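You operate a simulated robot arm through the tools that you are given. There is no shell and no other tool.

You run a simulated robot arm. Do the job below in one go: nothing can be reset, and whatever is moved stays where it is left.

TASK
Swap the empty polish jar for the spare with the earlier date and run the disc inside on deep.
Fine: empty jar on the round mat, one whole run. Set down upright: polish jar, what you pick out.

Only the result counts: the job must be done as asked and must still hold three seconds after the hand-in. Knocking over, shifting, dropping, spilling or breaking anything else fails it.

THE ROBOT
A 5-joint arm with a three-finger gripper, fixed in place. Base frame: the origin is at the foot of the arm, x ahead of it, y to its left, z up; the work surface is at about z = 860. Units: mm, rad, N and s.
With the tool pointing down near the work surface it reaches from about 320 to 660 mm from the base axis. Its first joint turns from -2.897 to 2.897 rad. The tool tilts only in the upright plane through the base axis and itself; it spins freely about its own axis. Payload 1.37 kg.
The tool frame sits at the grasp point between the pads (the TCP): z along the fingers, y along the line on which they close. The tips reach 16 mm beyond it. The gripper opens to 101 mm. The gripper's body begins 82 mm behind the TCP.
Orientation is that of the tool frame in the base frame, as [roll, pitch, yaw] about the fixed x, y, z axes, in that order (R = Rz(yaw) Ry(pitch) Rx(roll)). With the fingers straight down and closing along the base's y, the tool's x points along the base's -x, its y along +y and its z along -z.

THE INTERFACE
- The arm moves only by the tool jog_arm. Its argument "rows" is one flat list of numbers, 7 for each row, row after row: the shift along the tool's x, y, z in cm, then the turn, a rotation vector about the tool's x, y, z in rad, then the finger opening in cm, from 0 to 10.1. In form: [tx, ty, tz, wx, wy, wz, gripper, tx, ty, tz, wx, wy, wz, gripper, ...]. A call has 1 to 20 rows; each row is the pose to reach, as a shift and turn from the pose commanded when the call began, along the tool's axes at that moment. Each row takes 0.2 s and may step no farther than 50 mm and 0.15 rad from the row before; otherwise, or with a gripper value out of range, the whole call is refused. Where a pose cannot be reached the arm comes as near as it can. A force on the tool above 40 N (or 10 N above the force at the start of the call, whichever is more), or a blocked arm, ends the call early, and 0.2 s more pass. Each finger travels about 45 mm/s and halts on what it meets, pressing with about 26 N; the grip force reading is that of the motor and also rises with nothing between the fingers. The clock runs only during rows and for 0.2 s after the last one: add rows that repeat a pose to give the fingers time. The reply holds the time, the measured pose of the TCP, the force on the tool along the base axes, the opening and the grip force, in the units named above and with some noise, with the torque about the TCP (base axes, N m) and any sound that the robot's microphone picked up.
- Cameras (640 x 400 px; columns grow to the right, rows downward): "scene" is fixed at [219, -649.5, 1648.3]; the picture's right is [0.97, -0.25, 0.00], its down [-0.13, -0.48, -0.87] and it looks along [0.22, 0.84, -0.49] (base axes); focal length 359 px, centre (320, 200). "wrist" rides on the gripper at [72, 20, -104] in the tool frame; the picture's right is [-0.26, 0.96, 0.00], its down [-0.76, -0.21, -0.62] and it looks along [-0.60, -0.16, 0.78] (tool axes); focal length 265 px, centre (320, 200). There is no depth. A picture from a camera that has moved, and an enlarged one, comes with that camera's place and axes in the base frame and with its lens.
- grab_frame(camera): a new picture of that camera. The clock stands still meanwhile.
- move_column(by): slides the trunk up (or, below 0, down) by that many mm; the arm rides with it, the base frame stays. It gives what a move gives, with no picture.
- zoom(camera, box): a new picture of the part [left, top, right, bottom] of that camera's present view, enlarged. The clock stands still meanwhile.
- hand_in(): hands the job in; it is judged then, once.

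Places have to be worked out from the pictures, the camera data and where the tool is seen. Open the gripper and draw the arm clear of the work before you hand the job in, unless the task says otherwise.

The tools are called after ">>>" as a command line: name --argument value ..., lists and objects as JSON in quotes. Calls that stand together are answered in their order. jog_arm: Moves the arm, as the interface text tells. Its arguments: {"type":"object","properties":{"rows":{"type":"array","items":{"type":"number"}}},"required":["rows"]} The other tools are called the same way: move_column (by) slides the trunk up or down; grab_frame (camera) takes a picture; zoom (camera, box) takes an enlarged picture of a part of a camera's view; hand_in () hands the job in.

At the start:

```text
time_s: 0.0
eef_pos: [351.0, 214.4, 1234.2]
tcp_rot: [3.14, 0.0, 3.141]
wrist_force: [0.4, -0.4, -0.7]
torque: [0.0, -0.02, 0.0]
opening: 100.7
finger_force: 0.0
trunk travel left (down, up): [-525.0, 65.0]
```

scene: 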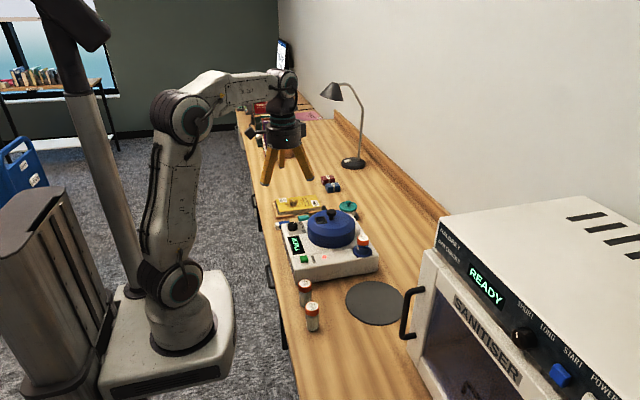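
wrist: 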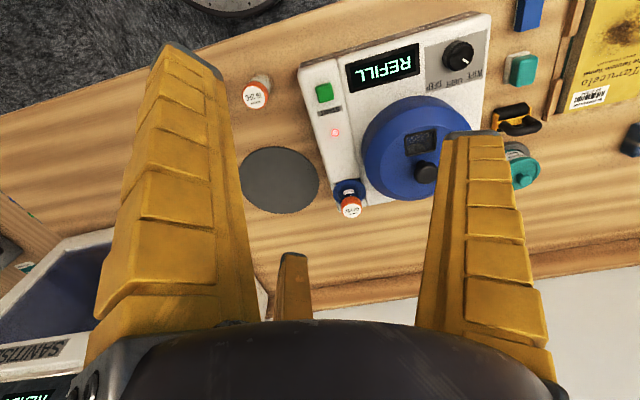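

The scene shows a disc-cleaning machine with "REFILL" on its display, a jar in its socket, two spare jars in front of it and a dark round mat. I'll zoom in for details first.

>>> zoom --camera "scene" --box '[260, 190, 420, 290]'

>>> zoom --camera "scene" --box '[280, 260, 420, 348]'

>>> zoom --camera "wrist" --box '[220, 20, 380, 120]'

>>> zoom --camera "wrist" --box '[300, 10, 560, 220]'

```text
4.00 times, centred on (340, 240) of scene
camera zoom: at [219.0, -649.5, 1648.3], right [0.97, -0.25, 0.0], down [-0.13, -0.48, -0.87], along [0.22, 0.84, -0.49], focal length 1438 px, centre (240, 40)
```

zoom: 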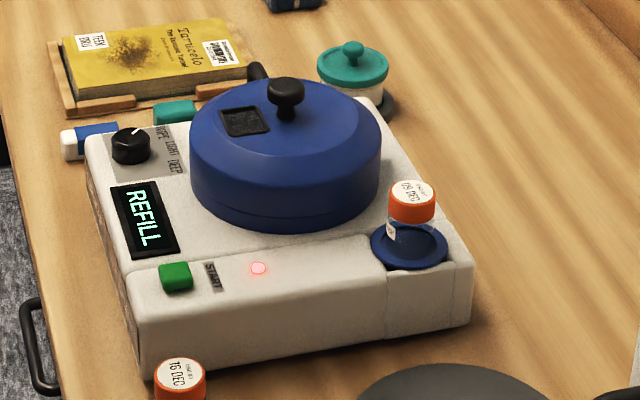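

```text
4.55 times, centred on (350, 304) of scene
camera zoom: at [219.0, -649.5, 1648.3], right [0.97, -0.25, 0.0], down [-0.13, -0.48, -0.87], along [0.22, 0.84, -0.49], focal length 1634 px, centre (184, -273)
```

zoom: 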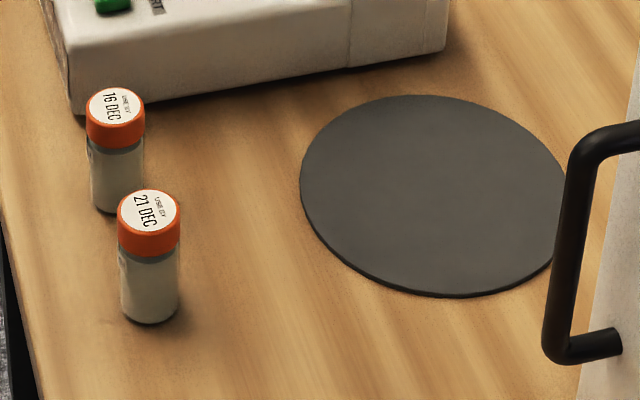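

```text
4.00 times, centred on (300, 70) of wrist
camera zoom: at [279.1, 233.7, 1340.2], right [0.26, 0.96, 0.0], down [0.76, -0.21, 0.62], along [0.6, -0.16, -0.78], focal length 1062 px, centre (400, 720)
```

zoom: 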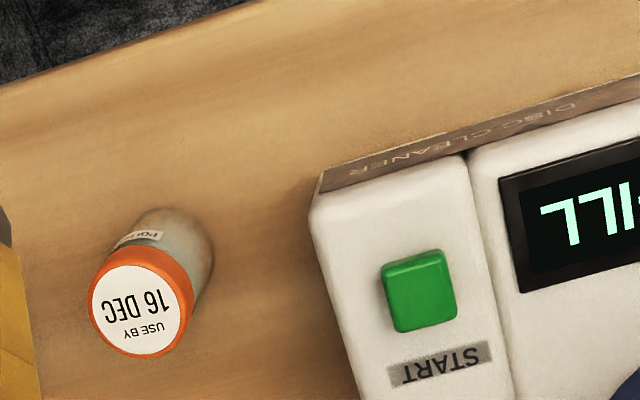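

```text
1.90 times, centred on (430, 115) of wrist
camera zoom: at [279.1, 233.7, 1340.2], right [0.26, 0.96, 0.0], down [0.76, -0.21, 0.62], along [0.6, -0.16, -0.78], focal length 506 px, centre (110, 362)
```

zoom: 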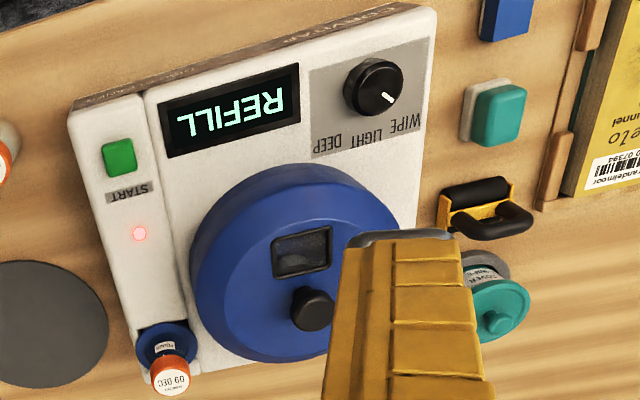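

The spare dates are 16 DEC (near x≈370, y≈105) and 21 DEC (x≈370, y≈15). The empty jar is 09 DEC, in the socket near (583, 206), and the knob at about (392, 399) seems to point at WIPE. I move the arm over toward the knob for a closer wrist view.

>>> jog_arm --rows '[0.85, 3.43, 2.23, 0, 0, 0, 10.1, 1.7, 6.87, 4.47, 0, 0, 0, 10.1, 2.55, 10.3, 6.7, 0, 0, 0, 10.1, 3.4, 13.73, 8.93, 0, 0, 0, 10.1, 4.25, 17.17, 11.17, 0, 0, 0, 10.1, 5.1, 20.6, 13.4, 0, 0, 0, 10.1]'

>>> grab_frame --camera "wrist"

>>> grab_frame --camera "scene"

```text
time_s: 1.4
eef_pos: [299.3, 422.0, 1098.6]
tcp_rot: [3.14, 0.001, -3.141]
wrist_force: [0.4, 0.2, 0.5]
torque: [-0.02, 0.0, 0.01]
opening: 100.7
finger_force: 0.0
trunk travel left (down, up): [-525.0, 65.0]
```

```text
taken
camera wrist: at [227.4, 441.9, 1204.6], right [0.26, 0.96, 0.0], down [0.76, -0.21, 0.62], along [0.6, -0.16, -0.78], focal length 265 px, centre (320, 200)
```

wrist: 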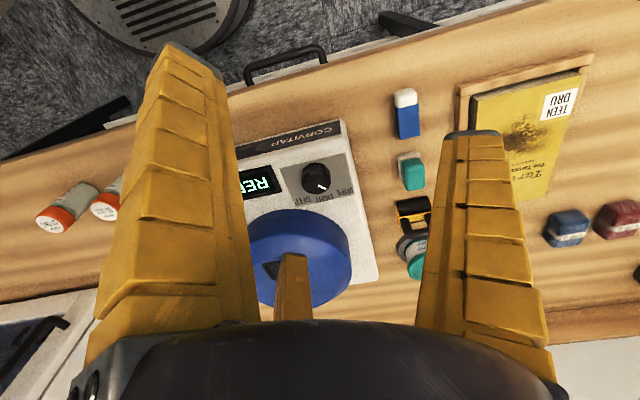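

```text
taken
```

scene: 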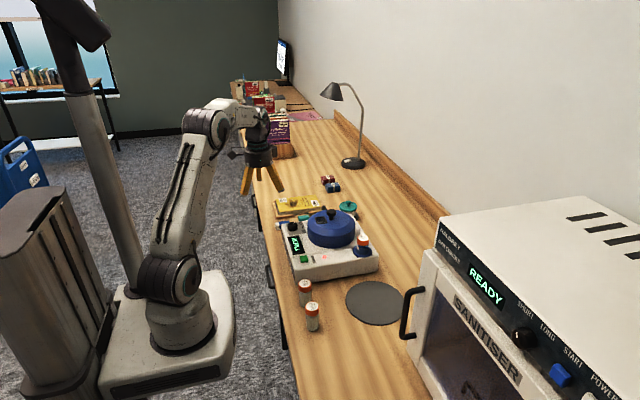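

>>> zoom --camera "wrist" --box '[235, 115, 395, 215]'

>>> zoom --camera "wrist" --box '[360, 70, 520, 290]'

>>> zoom --camera "wrist" --box '[20, 160, 150, 250]'

```text
4.00 times, centred on (315, 165) of wrist
camera zoom: at [227.4, 441.9, 1204.6], right [0.26, 0.96, 0.0], down [0.76, -0.21, 0.62], along [0.6, -0.16, -0.78], focal length 1062 px, centre (340, 340)
```

zoom: 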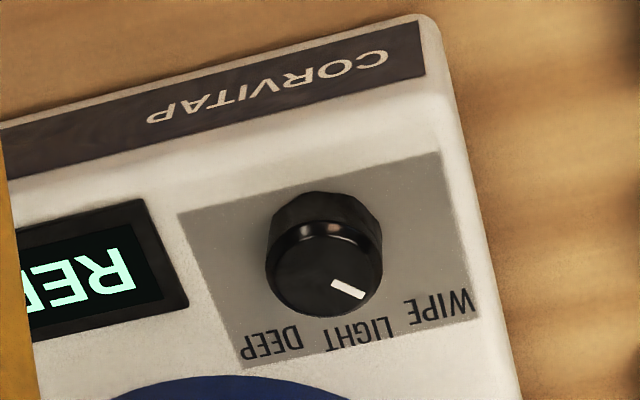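

```text
1.82 times, centred on (440, 180) of wrist
camera zoom: at [227.4, 441.9, 1204.6], right [0.26, 0.96, 0.0], down [0.76, -0.21, 0.62], along [0.6, -0.16, -0.78], focal length 483 px, centre (102, 236)
```

zoom: 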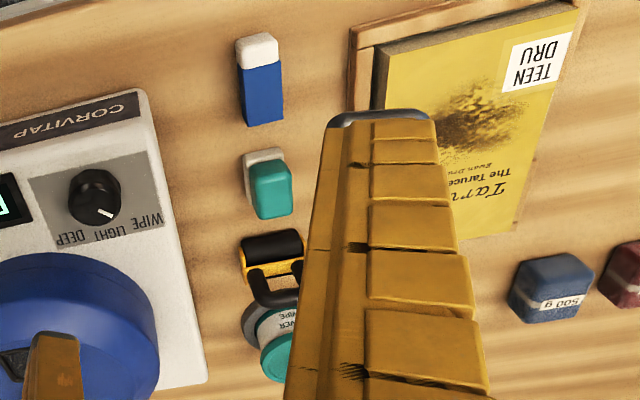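

```text
4.44 times, centred on (85, 205) of wrist
camera zoom: at [227.4, 441.9, 1204.6], right [0.26, 0.96, 0.0], down [0.76, -0.21, 0.62], along [0.6, -0.16, -0.78], focal length 1180 px, centre (1364, 178)
```

zoom: 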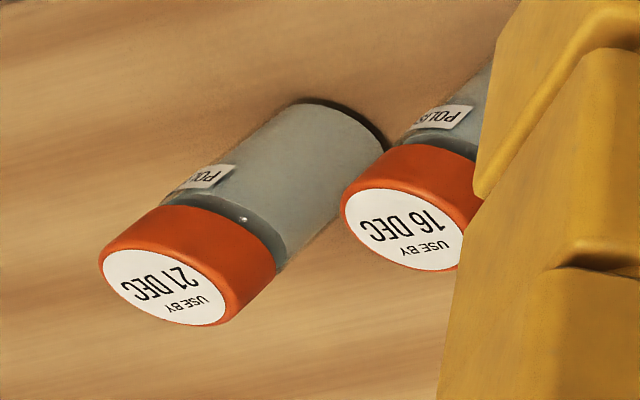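

Both spares are POLISH; 16 DEC is the earlier one, and the knob now points at WIPE (about +45° from +x toward +y), with DEEP at about −40°. I estimate the knob centre at (393, 392, ~952), so I move above it with the fingers partly closed and check alignment.

>>> jog_arm --rows '[-2.34, -0.75, 2.2, 0, 0, 0, 9, -4.68, -1.5, 4.4, 0, 0, 0, 8, -7.0, -2.25, 6.6, 0, 0, 0, 7, -9.37, -3.0, 8.86, 0, 0, 0, 6.2, -9.37, -3.0, 8.86, 0, 0, 0, 6.2]'

>>> grab_frame --camera "wrist"

>>> zoom --camera "scene" --box '[240, 150, 400, 290]'

```text
time_s: 2.6
eef_pos: [393.4, 390.5, 1012.0]
tcp_rot: [3.14, 0.0, -3.14]
wrist_force: [0.5, -0.5, -0.9]
torque: [-0.01, 0.01, 0.02]
opening: 65.2
finger_force: 2.8
trunk travel left (down, up): [-525.0, 65.0]
```

```text
taken
camera wrist: at [321.2, 410.3, 1118.3], right [0.26, 0.96, 0.0], down [0.76, -0.21, 0.62], along [0.6, -0.16, -0.78], focal length 265 px, centre (320, 200)
```

wrist: 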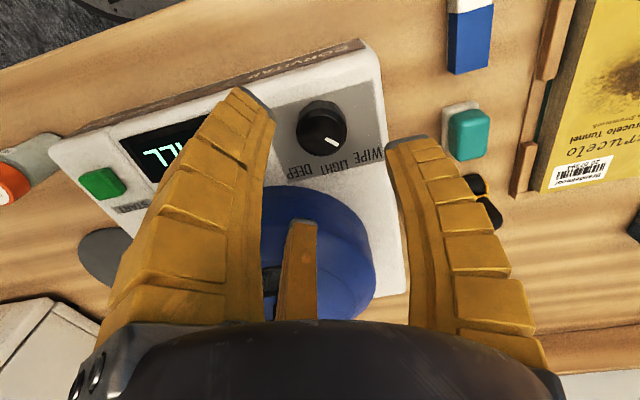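

```text
2.86 times, centred on (320, 220) of scene
camera zoom: at [219.0, -649.5, 1648.3], right [0.97, -0.25, 0.0], down [-0.13, -0.48, -0.87], along [0.22, 0.84, -0.49], focal length 1027 px, centre (320, 143)
```

zoom: 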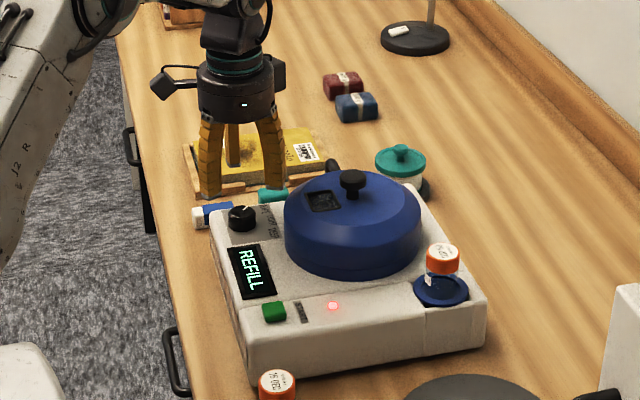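

The wrist view shows three yellow finger-like legs rather than two, so I'll keep clearance for all of them. The knob sits almost right below the TCP (about 393, 392). I zoom to judge its height and the pointer.

>>> zoom --camera "wrist" --box '[260, 70, 400, 190]'

>>> zoom --camera "scene" --box '[270, 190, 350, 250]'

```text
3.33 times, centred on (330, 130) of wrist
camera zoom: at [321.2, 410.3, 1118.3], right [0.26, 0.96, 0.0], down [0.76, -0.21, 0.62], along [0.6, -0.16, -0.78], focal length 885 px, centre (287, 433)
```

zoom: 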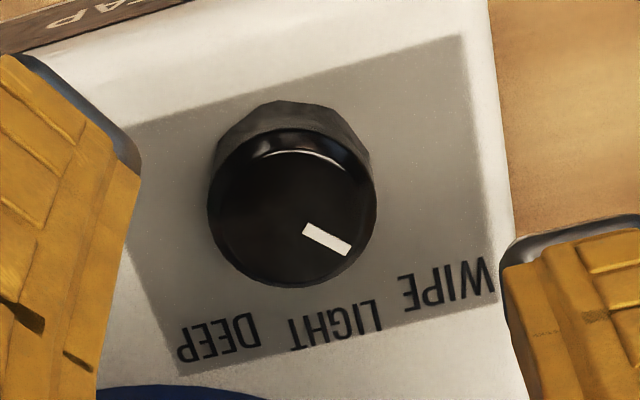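

```text
6.67 times, centred on (310, 220) of scene
camera zoom: at [219.0, -649.5, 1648.3], right [0.97, -0.25, 0.0], down [-0.13, -0.48, -0.87], along [0.22, 0.84, -0.49], focal length 2396 px, centre (387, 67)
```

zoom: 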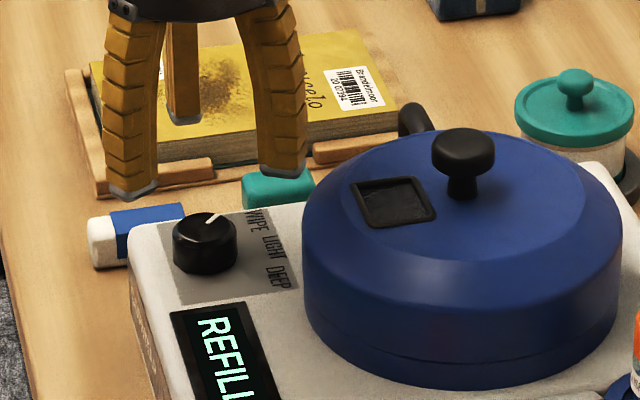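

The knob top is near z≈955 with its base near 935, centred at about (393, 392.3). I descend so the tips reach about z 941, with the fingers open around it, and check before closing.

>>> jog_arm --rows '[0.07, 0.19, 1.9, 0, 0, 0, 6.2, 0.07, 0.19, 3.8, 0, 0, 0, 6.2, 0.07, 0.19, 5.5, 0, 0, 0, 6.2]'

>>> grab_frame --camera "wrist"

>>> zoom --camera "scene" --box '[260, 180, 360, 260]'

```text
time_s: 3.4
eef_pos: [393.9, 393.1, 955.4]
tcp_rot: [-3.14, 0.0, 3.142]
wrist_force: [0.0, -0.2, 0.3]
torque: [-0.01, 0.0, -0.01]
opening: 64.9
finger_force: 2.5
trunk travel left (down, up): [-525.0, 65.0]
```

```text
taken
camera wrist: at [321.1, 412.6, 1061.6], right [0.26, 0.96, 0.0], down [0.76, -0.21, 0.62], along [0.6, -0.16, -0.78], focal length 265 px, centre (320, 200)
```

wrist: 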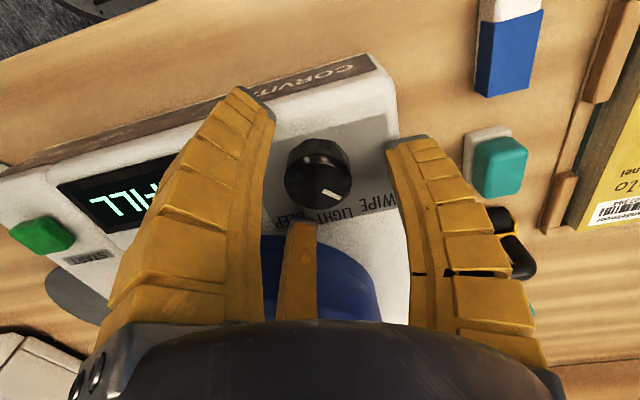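

```text
5.00 times, centred on (310, 220) of scene
camera zoom: at [219.0, -649.5, 1648.3], right [0.97, -0.25, 0.0], down [-0.13, -0.48, -0.87], along [0.22, 0.84, -0.49], focal length 1797 px, centre (370, 100)
```

zoom: 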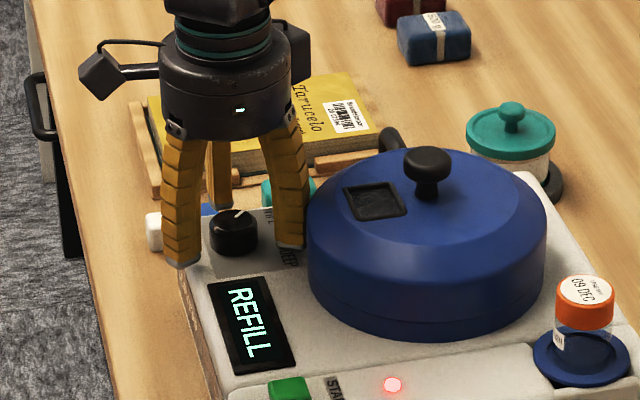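

The knob is well centred between the fingers with no contact force. I close on it.

>>> jog_arm --rows '[0, 0, 0, 0, 0, 0, 4.5, 0, 0, 0, 0, 0, 0, 3.5, 0, 0, 0, 0, 0, 0, 2.8, 0, 0, 0, 0, 0, 0, 2.8, 0, 0, 0, 0, 0, 0, 2.8]'

>>> grab_frame --camera "wrist"

>>> zoom --camera "scene" --box '[260, 180, 360, 260]'

```text
time_s: 4.6
eef_pos: [393.7, 392.9, 956.2]
tcp_rot: [3.141, 0.0, 3.141]
wrist_force: [1.2, -1.8, -0.8]
torque: [-0.04, -0.01, 0.0]
opening: 34.0
finger_force: 4.7
trunk travel left (down, up): [-525.0, 65.0]
```

```text
taken
camera wrist: at [321.3, 412.2, 1062.0], right [0.26, 0.96, 0.0], down [0.76, -0.21, 0.62], along [0.6, -0.16, -0.78], focal length 265 px, centre (320, 200)
```

wrist: 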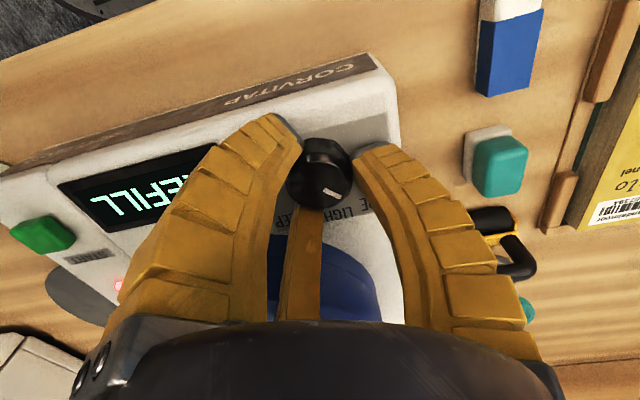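

```text
5.00 times, centred on (310, 220) of scene
camera zoom: at [219.0, -649.5, 1648.3], right [0.97, -0.25, 0.0], down [-0.13, -0.48, -0.87], along [0.22, 0.84, -0.49], focal length 1797 px, centre (370, 100)
```

zoom: 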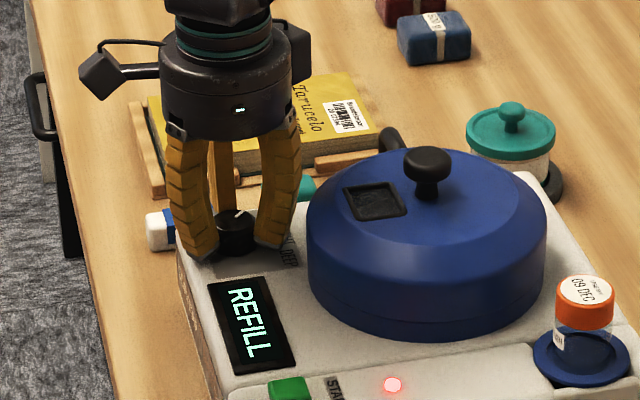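

The grip closed on the knob at 34 mm. I tighten and turn it clockwise (seen from above) by about 1.45 rad.

>>> jog_arm --rows '[0, 0, 0, 0, 0, 0, 2.0, 0, 0, 0, 0, 0, 0, 1.5, 0, 0, 0, 0, 0, 0.12, 1.5, 0, 0, 0, 0, 0, 0.24, 1.5, 0, 0, 0, 0, 0, 0.36, 1.5, 0, 0, 0, 0, 0, 0.48, 1.5, 0, 0, 0, 0, 0, 0.6, 1.5, 0, 0, 0, 0, 0, 0.72, 1.5]'

>>> grab_frame --camera "wrist"

>>> zoom --camera "scene" --box '[260, 180, 360, 260]'

```text
time_s: 6.4
eef_pos: [393.4, 392.3, 958.5]
tcp_rot: [3.139, -0.001, 2.42]
wrist_force: [3.4, -1.6, 11.7]
torque: [0.04, -0.16, -0.04]
opening: 27.5
finger_force: 28.1
trunk travel left (down, up): [-525.0, 65.0]
```

```text
taken
camera wrist: at [352.5, 454.0, 1063.2], right [0.84, 0.55, 0.0], down [0.43, -0.66, 0.62], along [0.34, -0.52, -0.78], focal length 265 px, centre (320, 200)
```

wrist: 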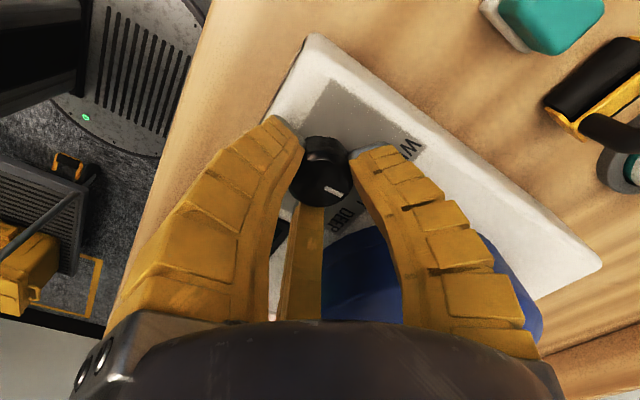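

```text
5.00 times, centred on (310, 220) of scene
camera zoom: at [219.0, -649.5, 1648.3], right [0.97, -0.25, 0.0], down [-0.13, -0.48, -0.87], along [0.22, 0.84, -0.49], focal length 1797 px, centre (370, 100)
```

zoom: 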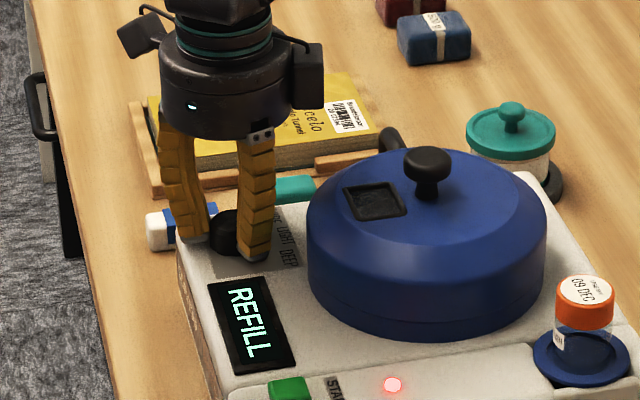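

The knob turned together with the gripper (~0.72 rad) and the pointer kept its place relative to the hand. I continue the turn by about 0.72 rad more.

>>> jog_arm --rows '[0, 0, 0, 0, 0, 0.12, 1.5, 0, 0, 0, 0, 0, 0.24, 1.5, 0, 0, 0, 0, 0, 0.36, 1.5, 0, 0, 0, 0, 0, 0.48, 1.5, 0, 0, 0, 0, 0, 0.6, 1.5, 0, 0, 0, 0, 0, 0.72, 1.5]'

>>> grab_frame --camera "wrist"

>>> zoom --camera "scene" --box '[260, 180, 360, 260]'

```text
time_s: 7.8
eef_pos: [395.1, 392.8, 956.8]
tcp_rot: [3.141, -0.002, 1.699]
wrist_force: [3.4, 3.8, 10.9]
torque: [0.03, -0.16, -0.01]
opening: 27.4
finger_force: 27.8
trunk travel left (down, up): [-525.0, 65.0]
```

```text
taken
camera wrist: at [403.9, 465.6, 1063.1], right [0.99, -0.14, 0.0], down [-0.11, -0.78, 0.62], along [-0.09, -0.61, -0.78], focal length 265 px, centre (320, 200)
```

wrist: 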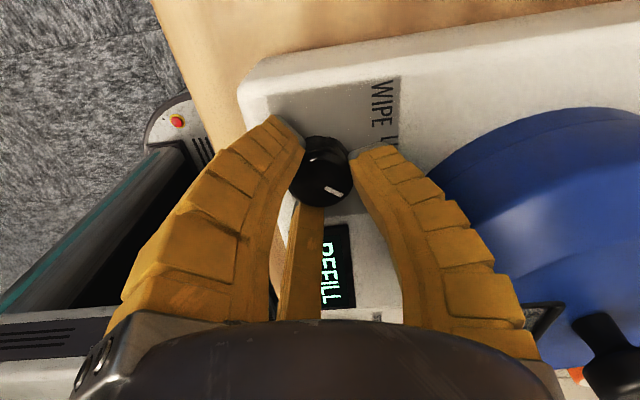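

```text
5.00 times, centred on (310, 220) of scene
camera zoom: at [219.0, -649.5, 1648.3], right [0.97, -0.25, 0.0], down [-0.13, -0.48, -0.87], along [0.22, 0.84, -0.49], focal length 1797 px, centre (370, 100)
```

zoom: 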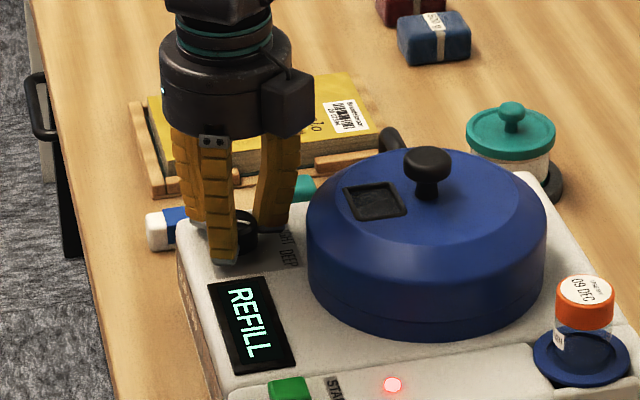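

The knob has turned by about 1.44 rad in total. I zoom in to read the pointer direction.

>>> zoom --camera "wrist" --box '[260, 100, 400, 220]'

>>> zoom --camera "scene" --box '[290, 210, 330, 240]'

```text
3.33 times, centred on (330, 160) of wrist
camera zoom: at [403.9, 465.6, 1063.1], right [0.99, -0.14, 0.0], down [-0.11, -0.78, 0.62], along [-0.09, -0.61, -0.78], focal length 885 px, centre (287, 333)
```

zoom: 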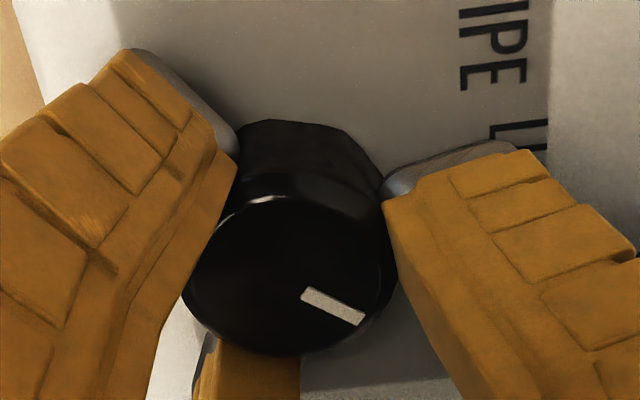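

```text
13.33 times, centred on (310, 225) of scene
camera zoom: at [219.0, -649.5, 1648.3], right [0.97, -0.25, 0.0], down [-0.13, -0.48, -0.87], along [0.22, 0.84, -0.49], focal length 4792 px, centre (453, -133)
```

zoom: 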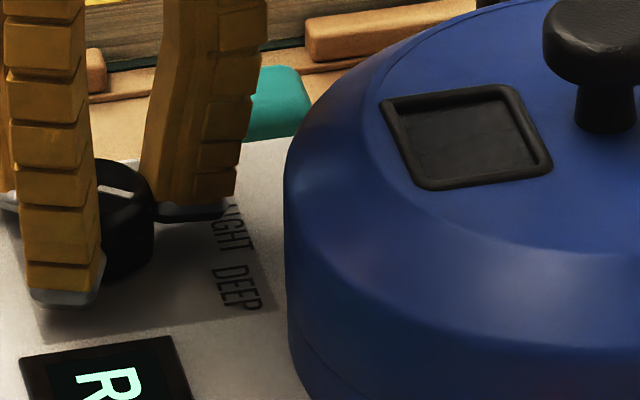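

The pointer is now around −40°, near DEEP. I release, lift and rotate back to the earlier viewing pose to check it precisely.

>>> jog_arm --rows '[0, 0, 0, 0, 0, 0, 3.5, 0, 0, 0, 0, 0, 0, 5.0, 0, 0, 0, 0, 0, 0, 6.2, 0, 0, 0, 0, 0, 0, 6.2, 0, 0, -2.0, 0, 0, 0, 6.2, 0, 0, -4.0, 0, 0, 0, 6.2, 0, 0, -5.5, 0, 0, -0.14, 6.2, 0, 0, -5.5, 0, 0, -0.28, 6.2, 0, 0, -5.5, 0, 0, -0.42, 6.2, 0, 0, -5.5, 0, 0, -0.56, 6.2, 0, 0, -5.5, 0, 0, -0.7, 6.2, 0, 0, -5.5, 0, 0, -0.84, 6.2, 0, 0, -5.5, 0, 0, -0.98, 6.2, 0, 0, -5.5, 0, 0, -1.12, 6.2, 0, 0, -5.5, 0, 0, -1.26, 6.2, 0, 0, -5.5, 0, 0, -1.35, 6.2, 0, 0, -5.5, 0, 0, -1.44, 6.2]'

>>> zoom --camera "wrist" --box '[260, 70, 400, 190]'

>>> zoom --camera "scene" --box '[270, 200, 350, 260]'

```text
time_s: 11.4
eef_pos: [394.0, 391.0, 1011.8]
tcp_rot: [3.141, 0.001, -3.14]
wrist_force: [-0.3, 0.1, 0.6]
torque: [0.01, 0.01, -0.02]
opening: 65.5
finger_force: 2.6
trunk travel left (down, up): [-525.0, 65.0]
```

```text
3.33 times, centred on (330, 130) of wrist
camera zoom: at [320.9, 411.7, 1117.7], right [0.26, 0.96, 0.0], down [0.76, -0.21, 0.62], along [0.6, -0.16, -0.78], focal length 885 px, centre (287, 433)
```

zoom: 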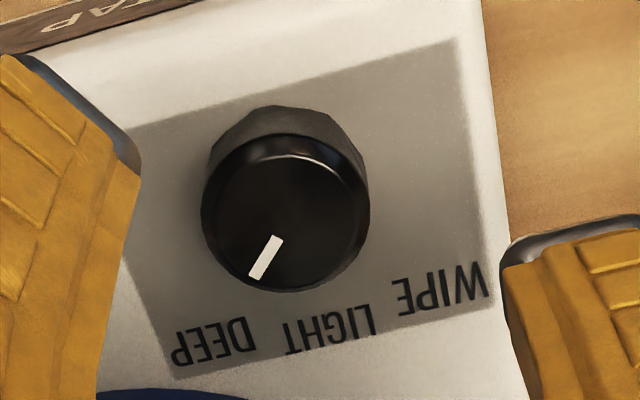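

```text
6.67 times, centred on (310, 230) of scene
camera zoom: at [219.0, -649.5, 1648.3], right [0.97, -0.25, 0.0], down [-0.13, -0.48, -0.87], along [0.22, 0.84, -0.49], focal length 2396 px, centre (387, 0)
```

zoom: 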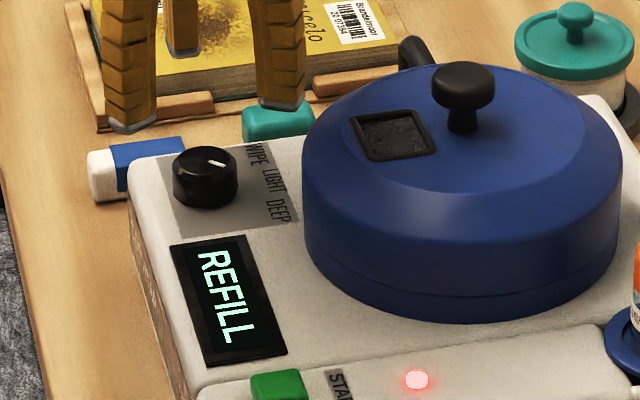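

The pointer is at roughly −41 to −45°, mirrored to its former WIPE setting. I zoom tighter from both cameras to make sure it's on DEEP.

>>> zoom --camera "scene" --box '[290, 212, 314, 230]'

>>> zoom --camera "wrist" --box '[295, 95, 355, 165]'

```text
16.00 times, centred on (302, 221) of scene
camera zoom: at [219.0, -649.5, 1648.3], right [0.97, -0.25, 0.0], down [-0.13, -0.48, -0.87], along [0.22, 0.84, -0.49], focal length 5750 px, centre (608, -136)
```

zoom: 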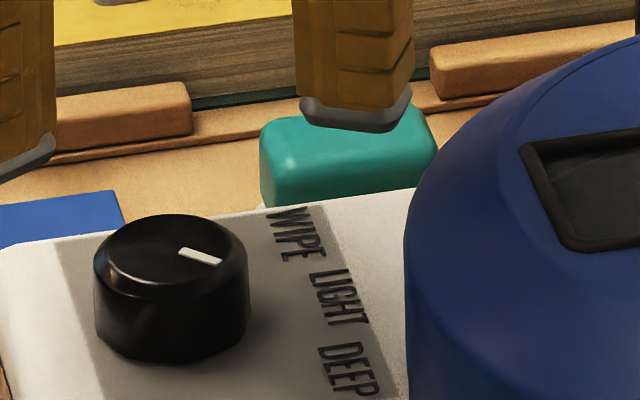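

```text
5.71 times, centred on (325, 130) of wrist
camera zoom: at [320.9, 411.7, 1117.7], right [0.26, 0.96, 0.0], down [0.76, -0.21, 0.62], along [0.6, -0.16, -0.78], focal length 1517 px, centre (291, 600)
```

zoom: 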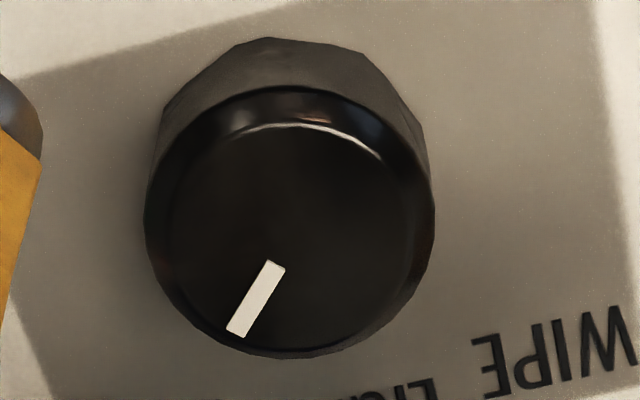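

The pointer lies at about −41° by both cameras, right at the DEEP label (about −39°). Next is the empty jar: I raise and travel over toward the socket at about (583, 206), well above the lid handle.

>>> jog_arm --rows '[0, 0, -4.9, 0, 0, 0, 6.2, 0, 0, -9.8, 0, 0, 0, 6.5, -2.7, -3.08, -9.8, 0, 0, 0, 7.0, -5.4, -6.17, -9.8, 0, 0, 0, 7.0, -8.1, -9.25, -9.8, 0, 0, 0, 7.0, -10.8, -12.33, -9.8, 0, 0, 0, 7.0, -13.5, -15.42, -9.8, 0, 0, 0, 7.0, -16.2, -18.5, -9.8, 0, 0, 0, 7.0]'

>>> grab_frame --camera "wrist"

>>> zoom --camera "scene" --box '[310, 200, 410, 290]'

```text
time_s: 13.2
eef_pos: [555.1, 206.0, 1108.9]
tcp_rot: [3.141, -0.001, -3.141]
wrist_force: [-0.4, -0.4, 0.2]
torque: [0.01, 0.02, 0.0]
opening: 72.8
finger_force: 2.1
trunk travel left (down, up): [-525.0, 65.0]
```

```text
taken
camera wrist: at [482.6, 225.6, 1215.3], right [0.26, 0.96, 0.0], down [0.76, -0.21, 0.62], along [0.6, -0.16, -0.78], focal length 265 px, centre (320, 200)
```

wrist: 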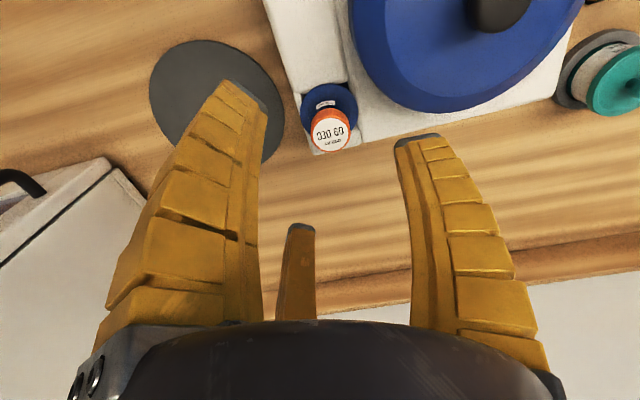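

```text
4.44 times, centred on (360, 245) of scene
camera zoom: at [219.0, -649.5, 1648.3], right [0.97, -0.25, 0.0], down [-0.13, -0.48, -0.87], along [0.22, 0.84, -0.49], focal length 1597 px, centre (142, 0)
```

zoom: 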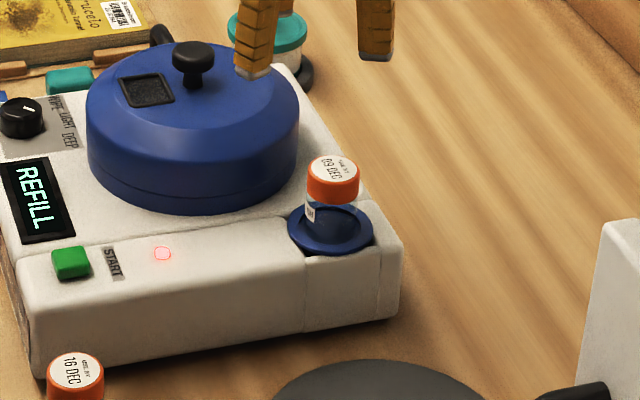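

The jar in the socket appears centred near (583, 207) with its cap top at z≈983. I zoom in on it from both cameras to see the cup details.

>>> zoom --camera "wrist" --box '[280, 70, 380, 170]'

>>> zoom --camera "scene" --box '[345, 225, 409, 265]'

>>> zoom --camera "scene" --box '[285, 270, 349, 340]'

```text
4.00 times, centred on (330, 120) of wrist
camera zoom: at [482.6, 225.6, 1215.3], right [0.26, 0.96, 0.0], down [0.76, -0.21, 0.62], along [0.6, -0.16, -0.78], focal length 1062 px, centre (280, 520)
```

zoom: 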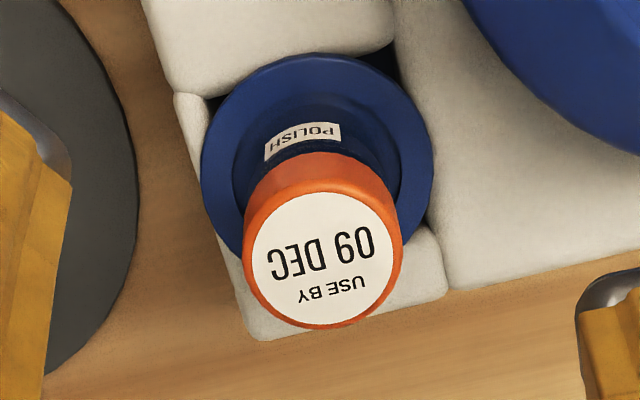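

```text
10.00 times, centred on (377, 245) of scene
camera zoom: at [219.0, -649.5, 1648.3], right [0.97, -0.25, 0.0], down [-0.13, -0.48, -0.87], along [0.22, 0.84, -0.49], focal length 3594 px, centre (-250, -250)
```

zoom: 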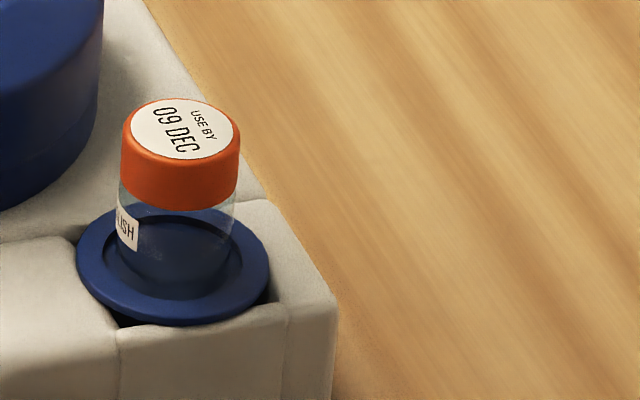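

```text
5.71 times, centred on (317, 305) of scene
camera zoom: at [219.0, -649.5, 1648.3], right [0.97, -0.25, 0.0], down [-0.13, -0.48, -0.87], along [0.22, 0.84, -0.49], focal length 2054 px, centre (337, -400)
```

zoom: 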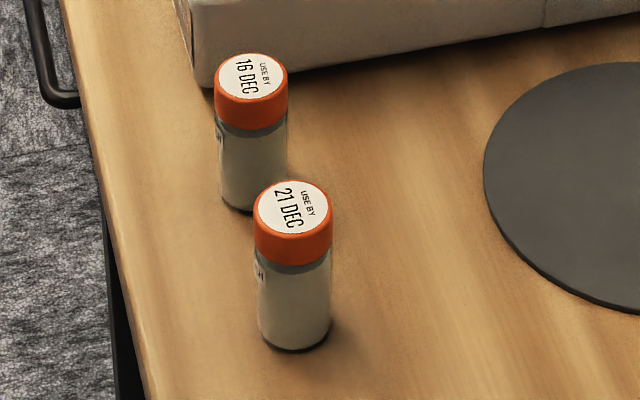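

The jar cap is ~37.5 mm wide and 21 mm tall with its top at z≈986; the ring sits near z≈936, and the hole has some clearance. I move above the jar at (584.5, 207.5) and check alignment.

>>> jog_arm --rows '[-1.5, 0.08, 2.2, 0, 0, 0, 7.0, -2.94, 0.15, 4.4, 0, 0, 0, 7.0, -2.94, 0.15, 6.6, 0, 0, 0, 7.0, -2.94, 0.15, 6.6, 0, 0, 0, 7.0]'

>>> grab_frame --camera "wrist"

>>> zoom --camera "scene" --box '[310, 180, 430, 270]'

```text
time_s: 14.2
eef_pos: [584.2, 208.0, 1044.0]
tcp_rot: [3.141, -0.001, -3.142]
wrist_force: [-0.5, -0.4, 0.5]
torque: [0.0, -0.03, 0.01]
opening: 73.0
finger_force: 2.2
trunk travel left (down, up): [-525.0, 65.0]
```

```text
taken
camera wrist: at [511.6, 228.5, 1150.0], right [0.26, 0.96, 0.0], down [0.76, -0.21, 0.62], along [0.6, -0.16, -0.78], focal length 265 px, centre (320, 200)
```

wrist: 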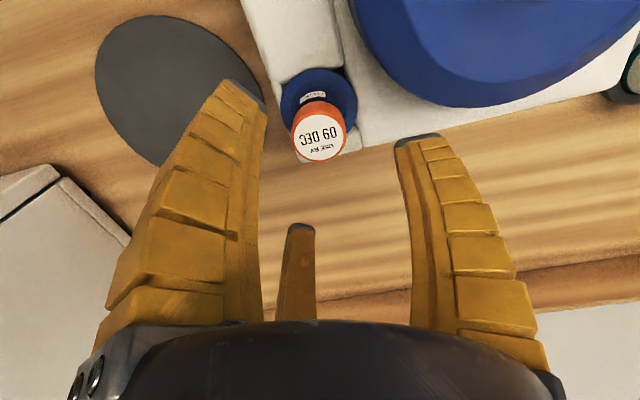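

```text
4.44 times, centred on (370, 225) of scene
camera zoom: at [219.0, -649.5, 1648.3], right [0.97, -0.25, 0.0], down [-0.13, -0.48, -0.87], along [0.22, 0.84, -0.49], focal length 1597 px, centre (98, 89)
```

zoom: 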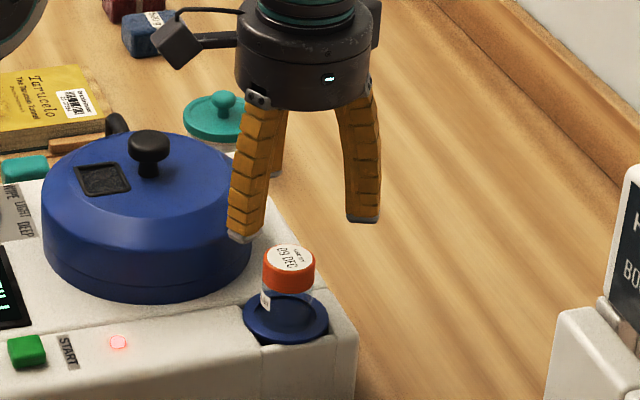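

The jar cap is seen almost exactly under the TCP (jar about (585, 207)). I descend to z≈973 with the fingers open around the cap.

>>> jog_arm --rows '[-0.06, -0.08, 2.4, 0, 0, 0, 7.0, -0.06, -0.08, 4.8, 0, 0, 0, 7.0, -0.06, -0.08, 7.1, 0, 0, 0, 7.0, -0.06, -0.08, 7.1, 0, 0, 0, 7.0]'

>>> grab_frame --camera "wrist"

>>> zoom --camera "scene" --box '[310, 190, 430, 280]'

```text
time_s: 15.2
eef_pos: [585.3, 209.1, 971.6]
tcp_rot: [-3.14, -0.001, -3.141]
wrist_force: [-0.2, 0.1, 0.4]
torque: [-0.01, 0.01, -0.02]
opening: 72.8
finger_force: 2.3
trunk travel left (down, up): [-525.0, 65.0]
```

```text
taken
camera wrist: at [513.3, 228.0, 1077.7], right [0.26, 0.96, 0.0], down [0.76, -0.21, 0.62], along [0.6, -0.16, -0.78], focal length 265 px, centre (320, 200)
```

wrist: 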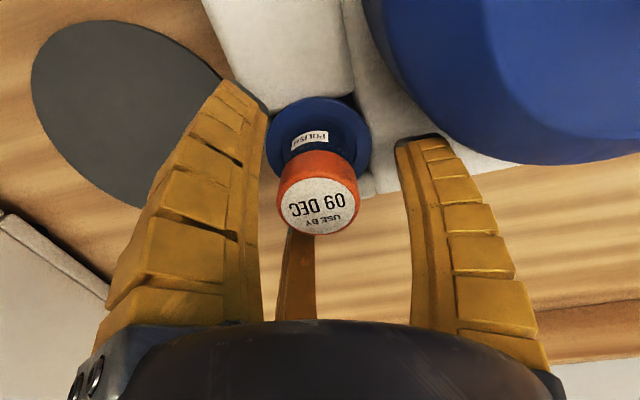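

```text
4.44 times, centred on (370, 235) of scene
camera zoom: at [219.0, -649.5, 1648.3], right [0.97, -0.25, 0.0], down [-0.13, -0.48, -0.87], along [0.22, 0.84, -0.49], focal length 1597 px, centre (98, 44)
```

zoom: 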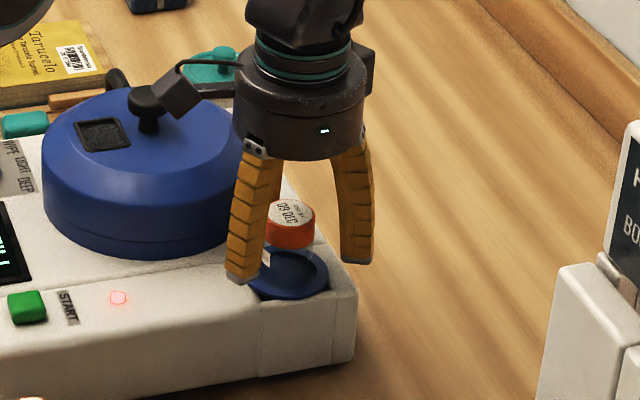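

The jar cap sits centred between the fingers (alignment within ~1 mm). I close on the cap.

>>> jog_arm --rows '[0, 0, 0, 0, 0, 0, 5.5, 0, 0, 0, 0, 0, 0, 4.2, 0, 0, 0, 0, 0, 0, 3.2, 0, 0, 0, 0, 0, 0, 2.2, 0, 0, 0, 0, 0, 0, 2.2, 0, 0, 0, 0, 0, 0, 2.2]'

>>> grab_frame --camera "wrist"

>>> zoom --camera "scene" --box '[310, 190, 430, 280]'

```text
time_s: 16.6
eef_pos: [584.5, 209.3, 972.7]
tcp_rot: [-3.141, 0.002, -3.141]
wrist_force: [-1.2, 1.7, 6.7]
torque: [0.18, 0.07, 0.0]
opening: 30.4
finger_force: 25.5
trunk travel left (down, up): [-525.0, 65.0]
```

```text
taken
camera wrist: at [512.9, 228.1, 1079.1], right [0.26, 0.96, 0.0], down [0.75, -0.21, 0.62], along [0.6, -0.16, -0.78], focal length 265 px, centre (320, 200)
```

wrist: 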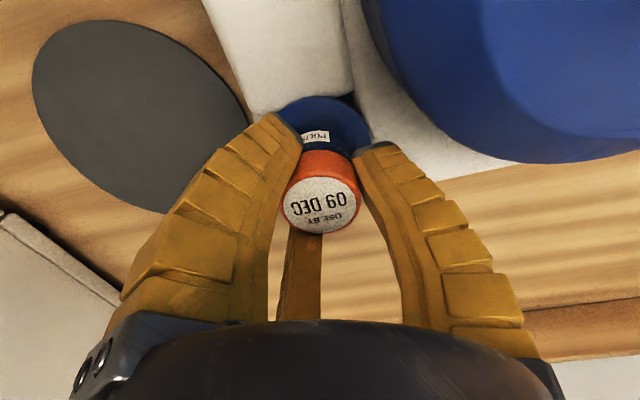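

```text
4.44 times, centred on (370, 235) of scene
camera zoom: at [219.0, -649.5, 1648.3], right [0.97, -0.25, 0.0], down [-0.13, -0.48, -0.87], along [0.22, 0.84, -0.49], focal length 1597 px, centre (98, 44)
```

zoom: 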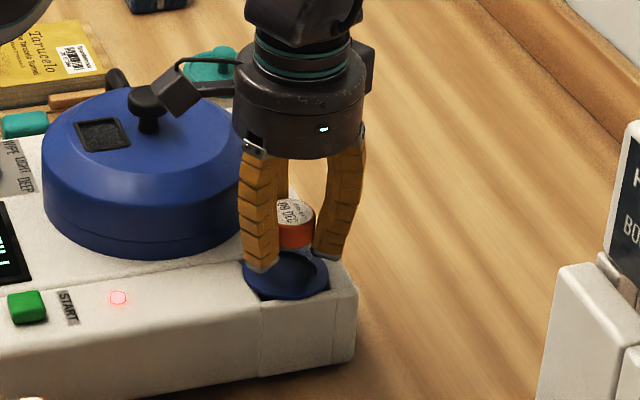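

The cap is held (grip 25 N). I lift gently by 15 mm first to see whether the jar comes free.

>>> jog_arm --rows '[0, 0, -0.3, 0, 0, 0, 2.2, 0, 0, -0.6, 0, 0, 0, 2.2, 0, 0, -1.0, 0, 0, 0, 2.2, 0, 0, -1.5, 0, 0, 0, 2.2]'

>>> zoom --camera "scene" --box '[330, 200, 420, 280]'

>>> grab_frame --camera "wrist"

```text
time_s: 17.6
eef_pos: [585.1, 209.3, 987.2]
tcp_rot: [-3.14, 0.0, -3.141]
wrist_force: [0.2, -0.5, -1.1]
torque: [-0.02, 0.0, -0.01]
opening: 28.7
finger_force: 26.2
trunk travel left (down, up): [-525.0, 65.0]
```

```text
5.00 times, centred on (375, 240) of scene
camera zoom: at [219.0, -649.5, 1648.3], right [0.97, -0.25, 0.0], down [-0.13, -0.48, -0.87], along [0.22, 0.84, -0.49], focal length 1797 px, centre (45, 0)
```

zoom: 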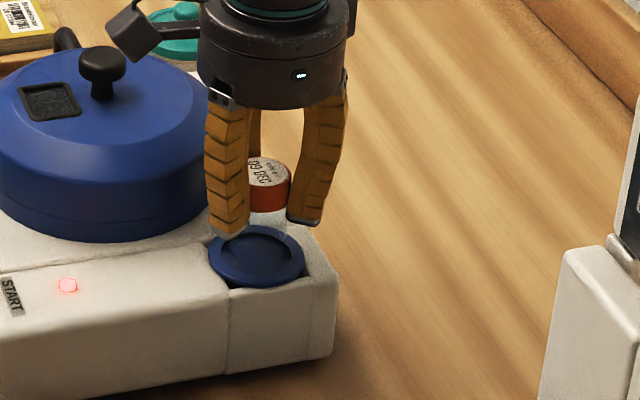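

```text
taken
camera wrist: at [512.8, 228.0, 1092.8], right [0.26, 0.96, 0.0], down [0.76, -0.21, 0.62], along [0.6, -0.16, -0.78], focal length 265 px, centre (320, 200)
```

wrist: 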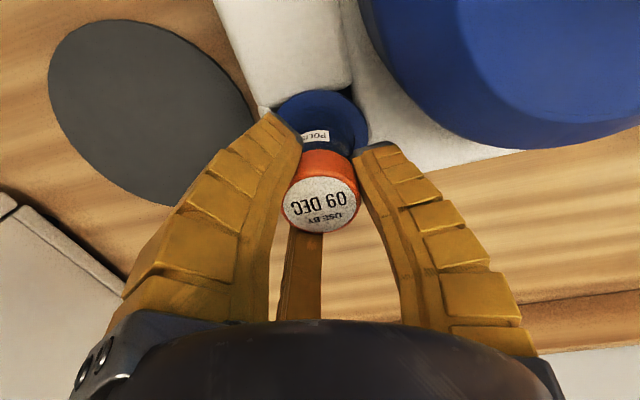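

The jar comes out freely. I lift it clear to z≈1045 and carry it over the mat centre at about (568, 60).

>>> jog_arm --rows '[0, 0, -2.0, 0, 0, 0, 2.2, 0, 0, -4.0, 0, 0, 0, 2.2, 0, 0, -5.8, 0, 0, 0, 2.2, 0.3, -2.5, -5.8, 0, 0, 0, 2.2, 0.7, -6.0, -5.8, 0, 0, 0, 2.2, 1.1, -9.5, -5.8, 0, 0, 0, 2.2, 1.5, -12.8, -5.8, 0, 0, 0, 2.2, 1.7, -14.9, -5.8, 0, 0, 0, 2.2, 1.7, -14.9, -5.8, 0, 0, 0, 2.2]'

>>> grab_frame --camera "wrist"

>>> zoom --camera "scene" --box '[320, 190, 450, 340]'

```text
time_s: 19.6
eef_pos: [570.5, 58.2, 1046.8]
tcp_rot: [-3.14, -0.001, 3.141]
wrist_force: [-0.2, 0.1, -0.5]
torque: [0.0, 0.0, -0.01]
opening: 29.0
finger_force: 25.8
trunk travel left (down, up): [-525.0, 65.0]
```

```text
taken
camera wrist: at [497.0, 77.5, 1152.2], right [0.26, 0.96, 0.0], down [0.76, -0.21, 0.62], along [0.6, -0.16, -0.78], focal length 265 px, centre (320, 200)
```

wrist: 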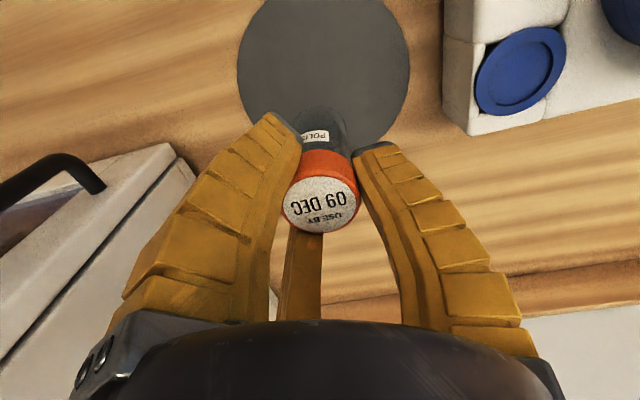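

```text
2.67 times, centred on (385, 265) of scene
camera zoom: at [219.0, -649.5, 1648.3], right [0.97, -0.25, 0.0], down [-0.13, -0.48, -0.87], along [0.22, 0.84, -0.49], focal length 958 px, centre (147, 27)
```

zoom: 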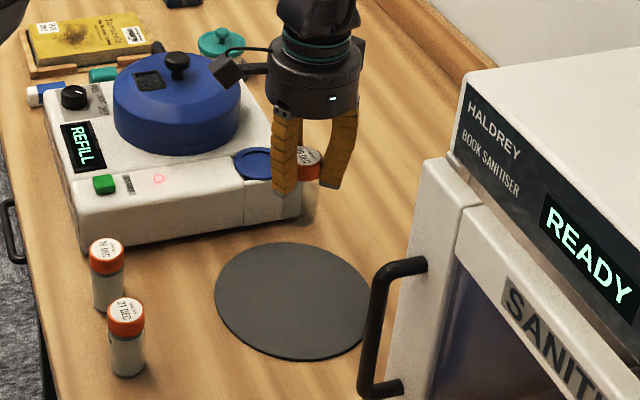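

The jar is over the mat (TCP at about (570, 58)), hanging straight, and the mat radius of ~86 mm leaves ample margin. I lower quickly to z≈938, just above the expected contact height of ~923.

>>> jog_arm --rows '[0, 0, 3.5, 0, 0, 0, 2.2, 0, 0, 7.0, 0, 0, 0, 2.2, 0, 0, 9.5, 0, 0, 0, 2.2, 0, 0, 10.8, 0, 0, 0, 2.2]'

>>> grab_frame --camera "wrist"

>>> zoom --camera "scene" --box '[340, 240, 420, 330]'

```text
time_s: 20.6
eef_pos: [568.8, 58.3, 938.3]
tcp_rot: [3.141, 0.001, -3.14]
wrist_force: [0.2, -1.3, -0.9]
torque: [-0.02, 0.01, 0.02]
opening: 28.9
finger_force: 26.2
trunk travel left (down, up): [-525.0, 65.0]
```

```text
taken
camera wrist: at [496.6, 77.8, 1044.4], right [0.26, 0.96, 0.0], down [0.76, -0.21, 0.62], along [0.6, -0.16, -0.78], focal length 265 px, centre (320, 200)
```

wrist: 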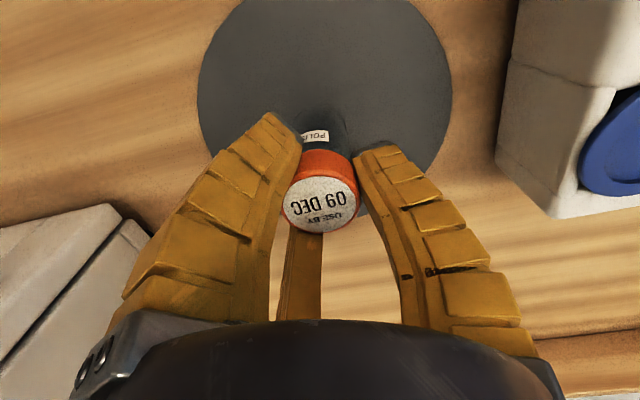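

```text
4.44 times, centred on (380, 285) of scene
camera zoom: at [219.0, -649.5, 1648.3], right [0.97, -0.25, 0.0], down [-0.13, -0.48, -0.87], along [0.22, 0.84, -0.49], focal length 1597 px, centre (53, -178)
```

zoom: 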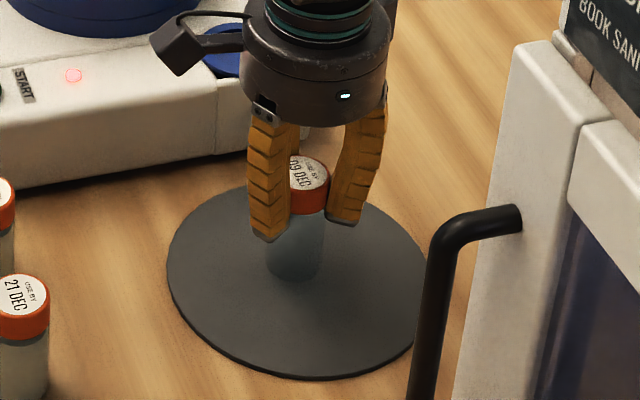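

The jar is just above the mat, well inside it. I lower in small steps and watch the force for contact.

>>> jog_arm --rows '[0, 0, 0.4, 0, 0, 0, 2.2, 0, 0, 0.8, 0, 0, 0, 2.2, 0, 0, 1.1, 0, 0, 0, 2.2]'

```text
time_s: 21.4
eef_pos: [569.5, 58.5, 928.5]
tcp_rot: [3.141, 0.002, 3.14]
wrist_force: [-0.1, -1.1, 3.4]
torque: [0.07, 0.06, 0.03]
opening: 29.5
finger_force: 26.4
trunk travel left (down, up): [-525.0, 65.0]
```

A small upward force of 3.4 N suggests the jar has just touched. I go 1.5 mm further to confirm.

>>> jog_arm --rows '[0, 0, 0.08, 0, 0, 0, 2.2, 0, 0, 0.15, 0, 0, 0, 2.2]'

>>> zoom --camera "scene" --box '[340, 240, 420, 330]'

```text
time_s: 22.0
eef_pos: [568.1, 59.6, 927.3]
tcp_rot: [3.14, 0.004, -3.141]
wrist_force: [-0.6, -1.2, 12.1]
torque: [-0.01, 0.18, -0.01]
opening: 31.6
finger_force: 25.9
trunk travel left (down, up): [-525.0, 65.0]
```

```text
4.44 times, centred on (380, 285) of scene
camera zoom: at [219.0, -649.5, 1648.3], right [0.97, -0.25, 0.0], down [-0.13, -0.48, -0.87], along [0.22, 0.84, -0.49], focal length 1597 px, centre (53, -178)
```

zoom: 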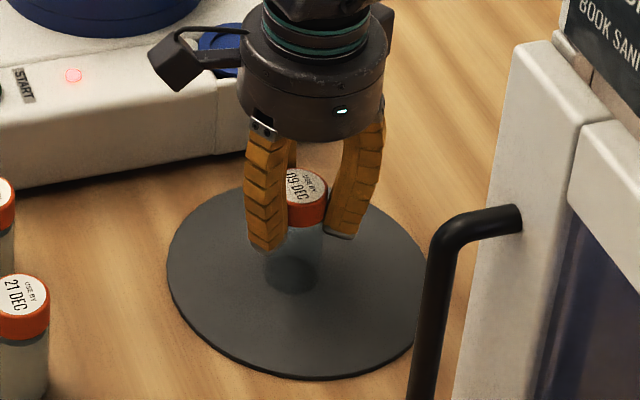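

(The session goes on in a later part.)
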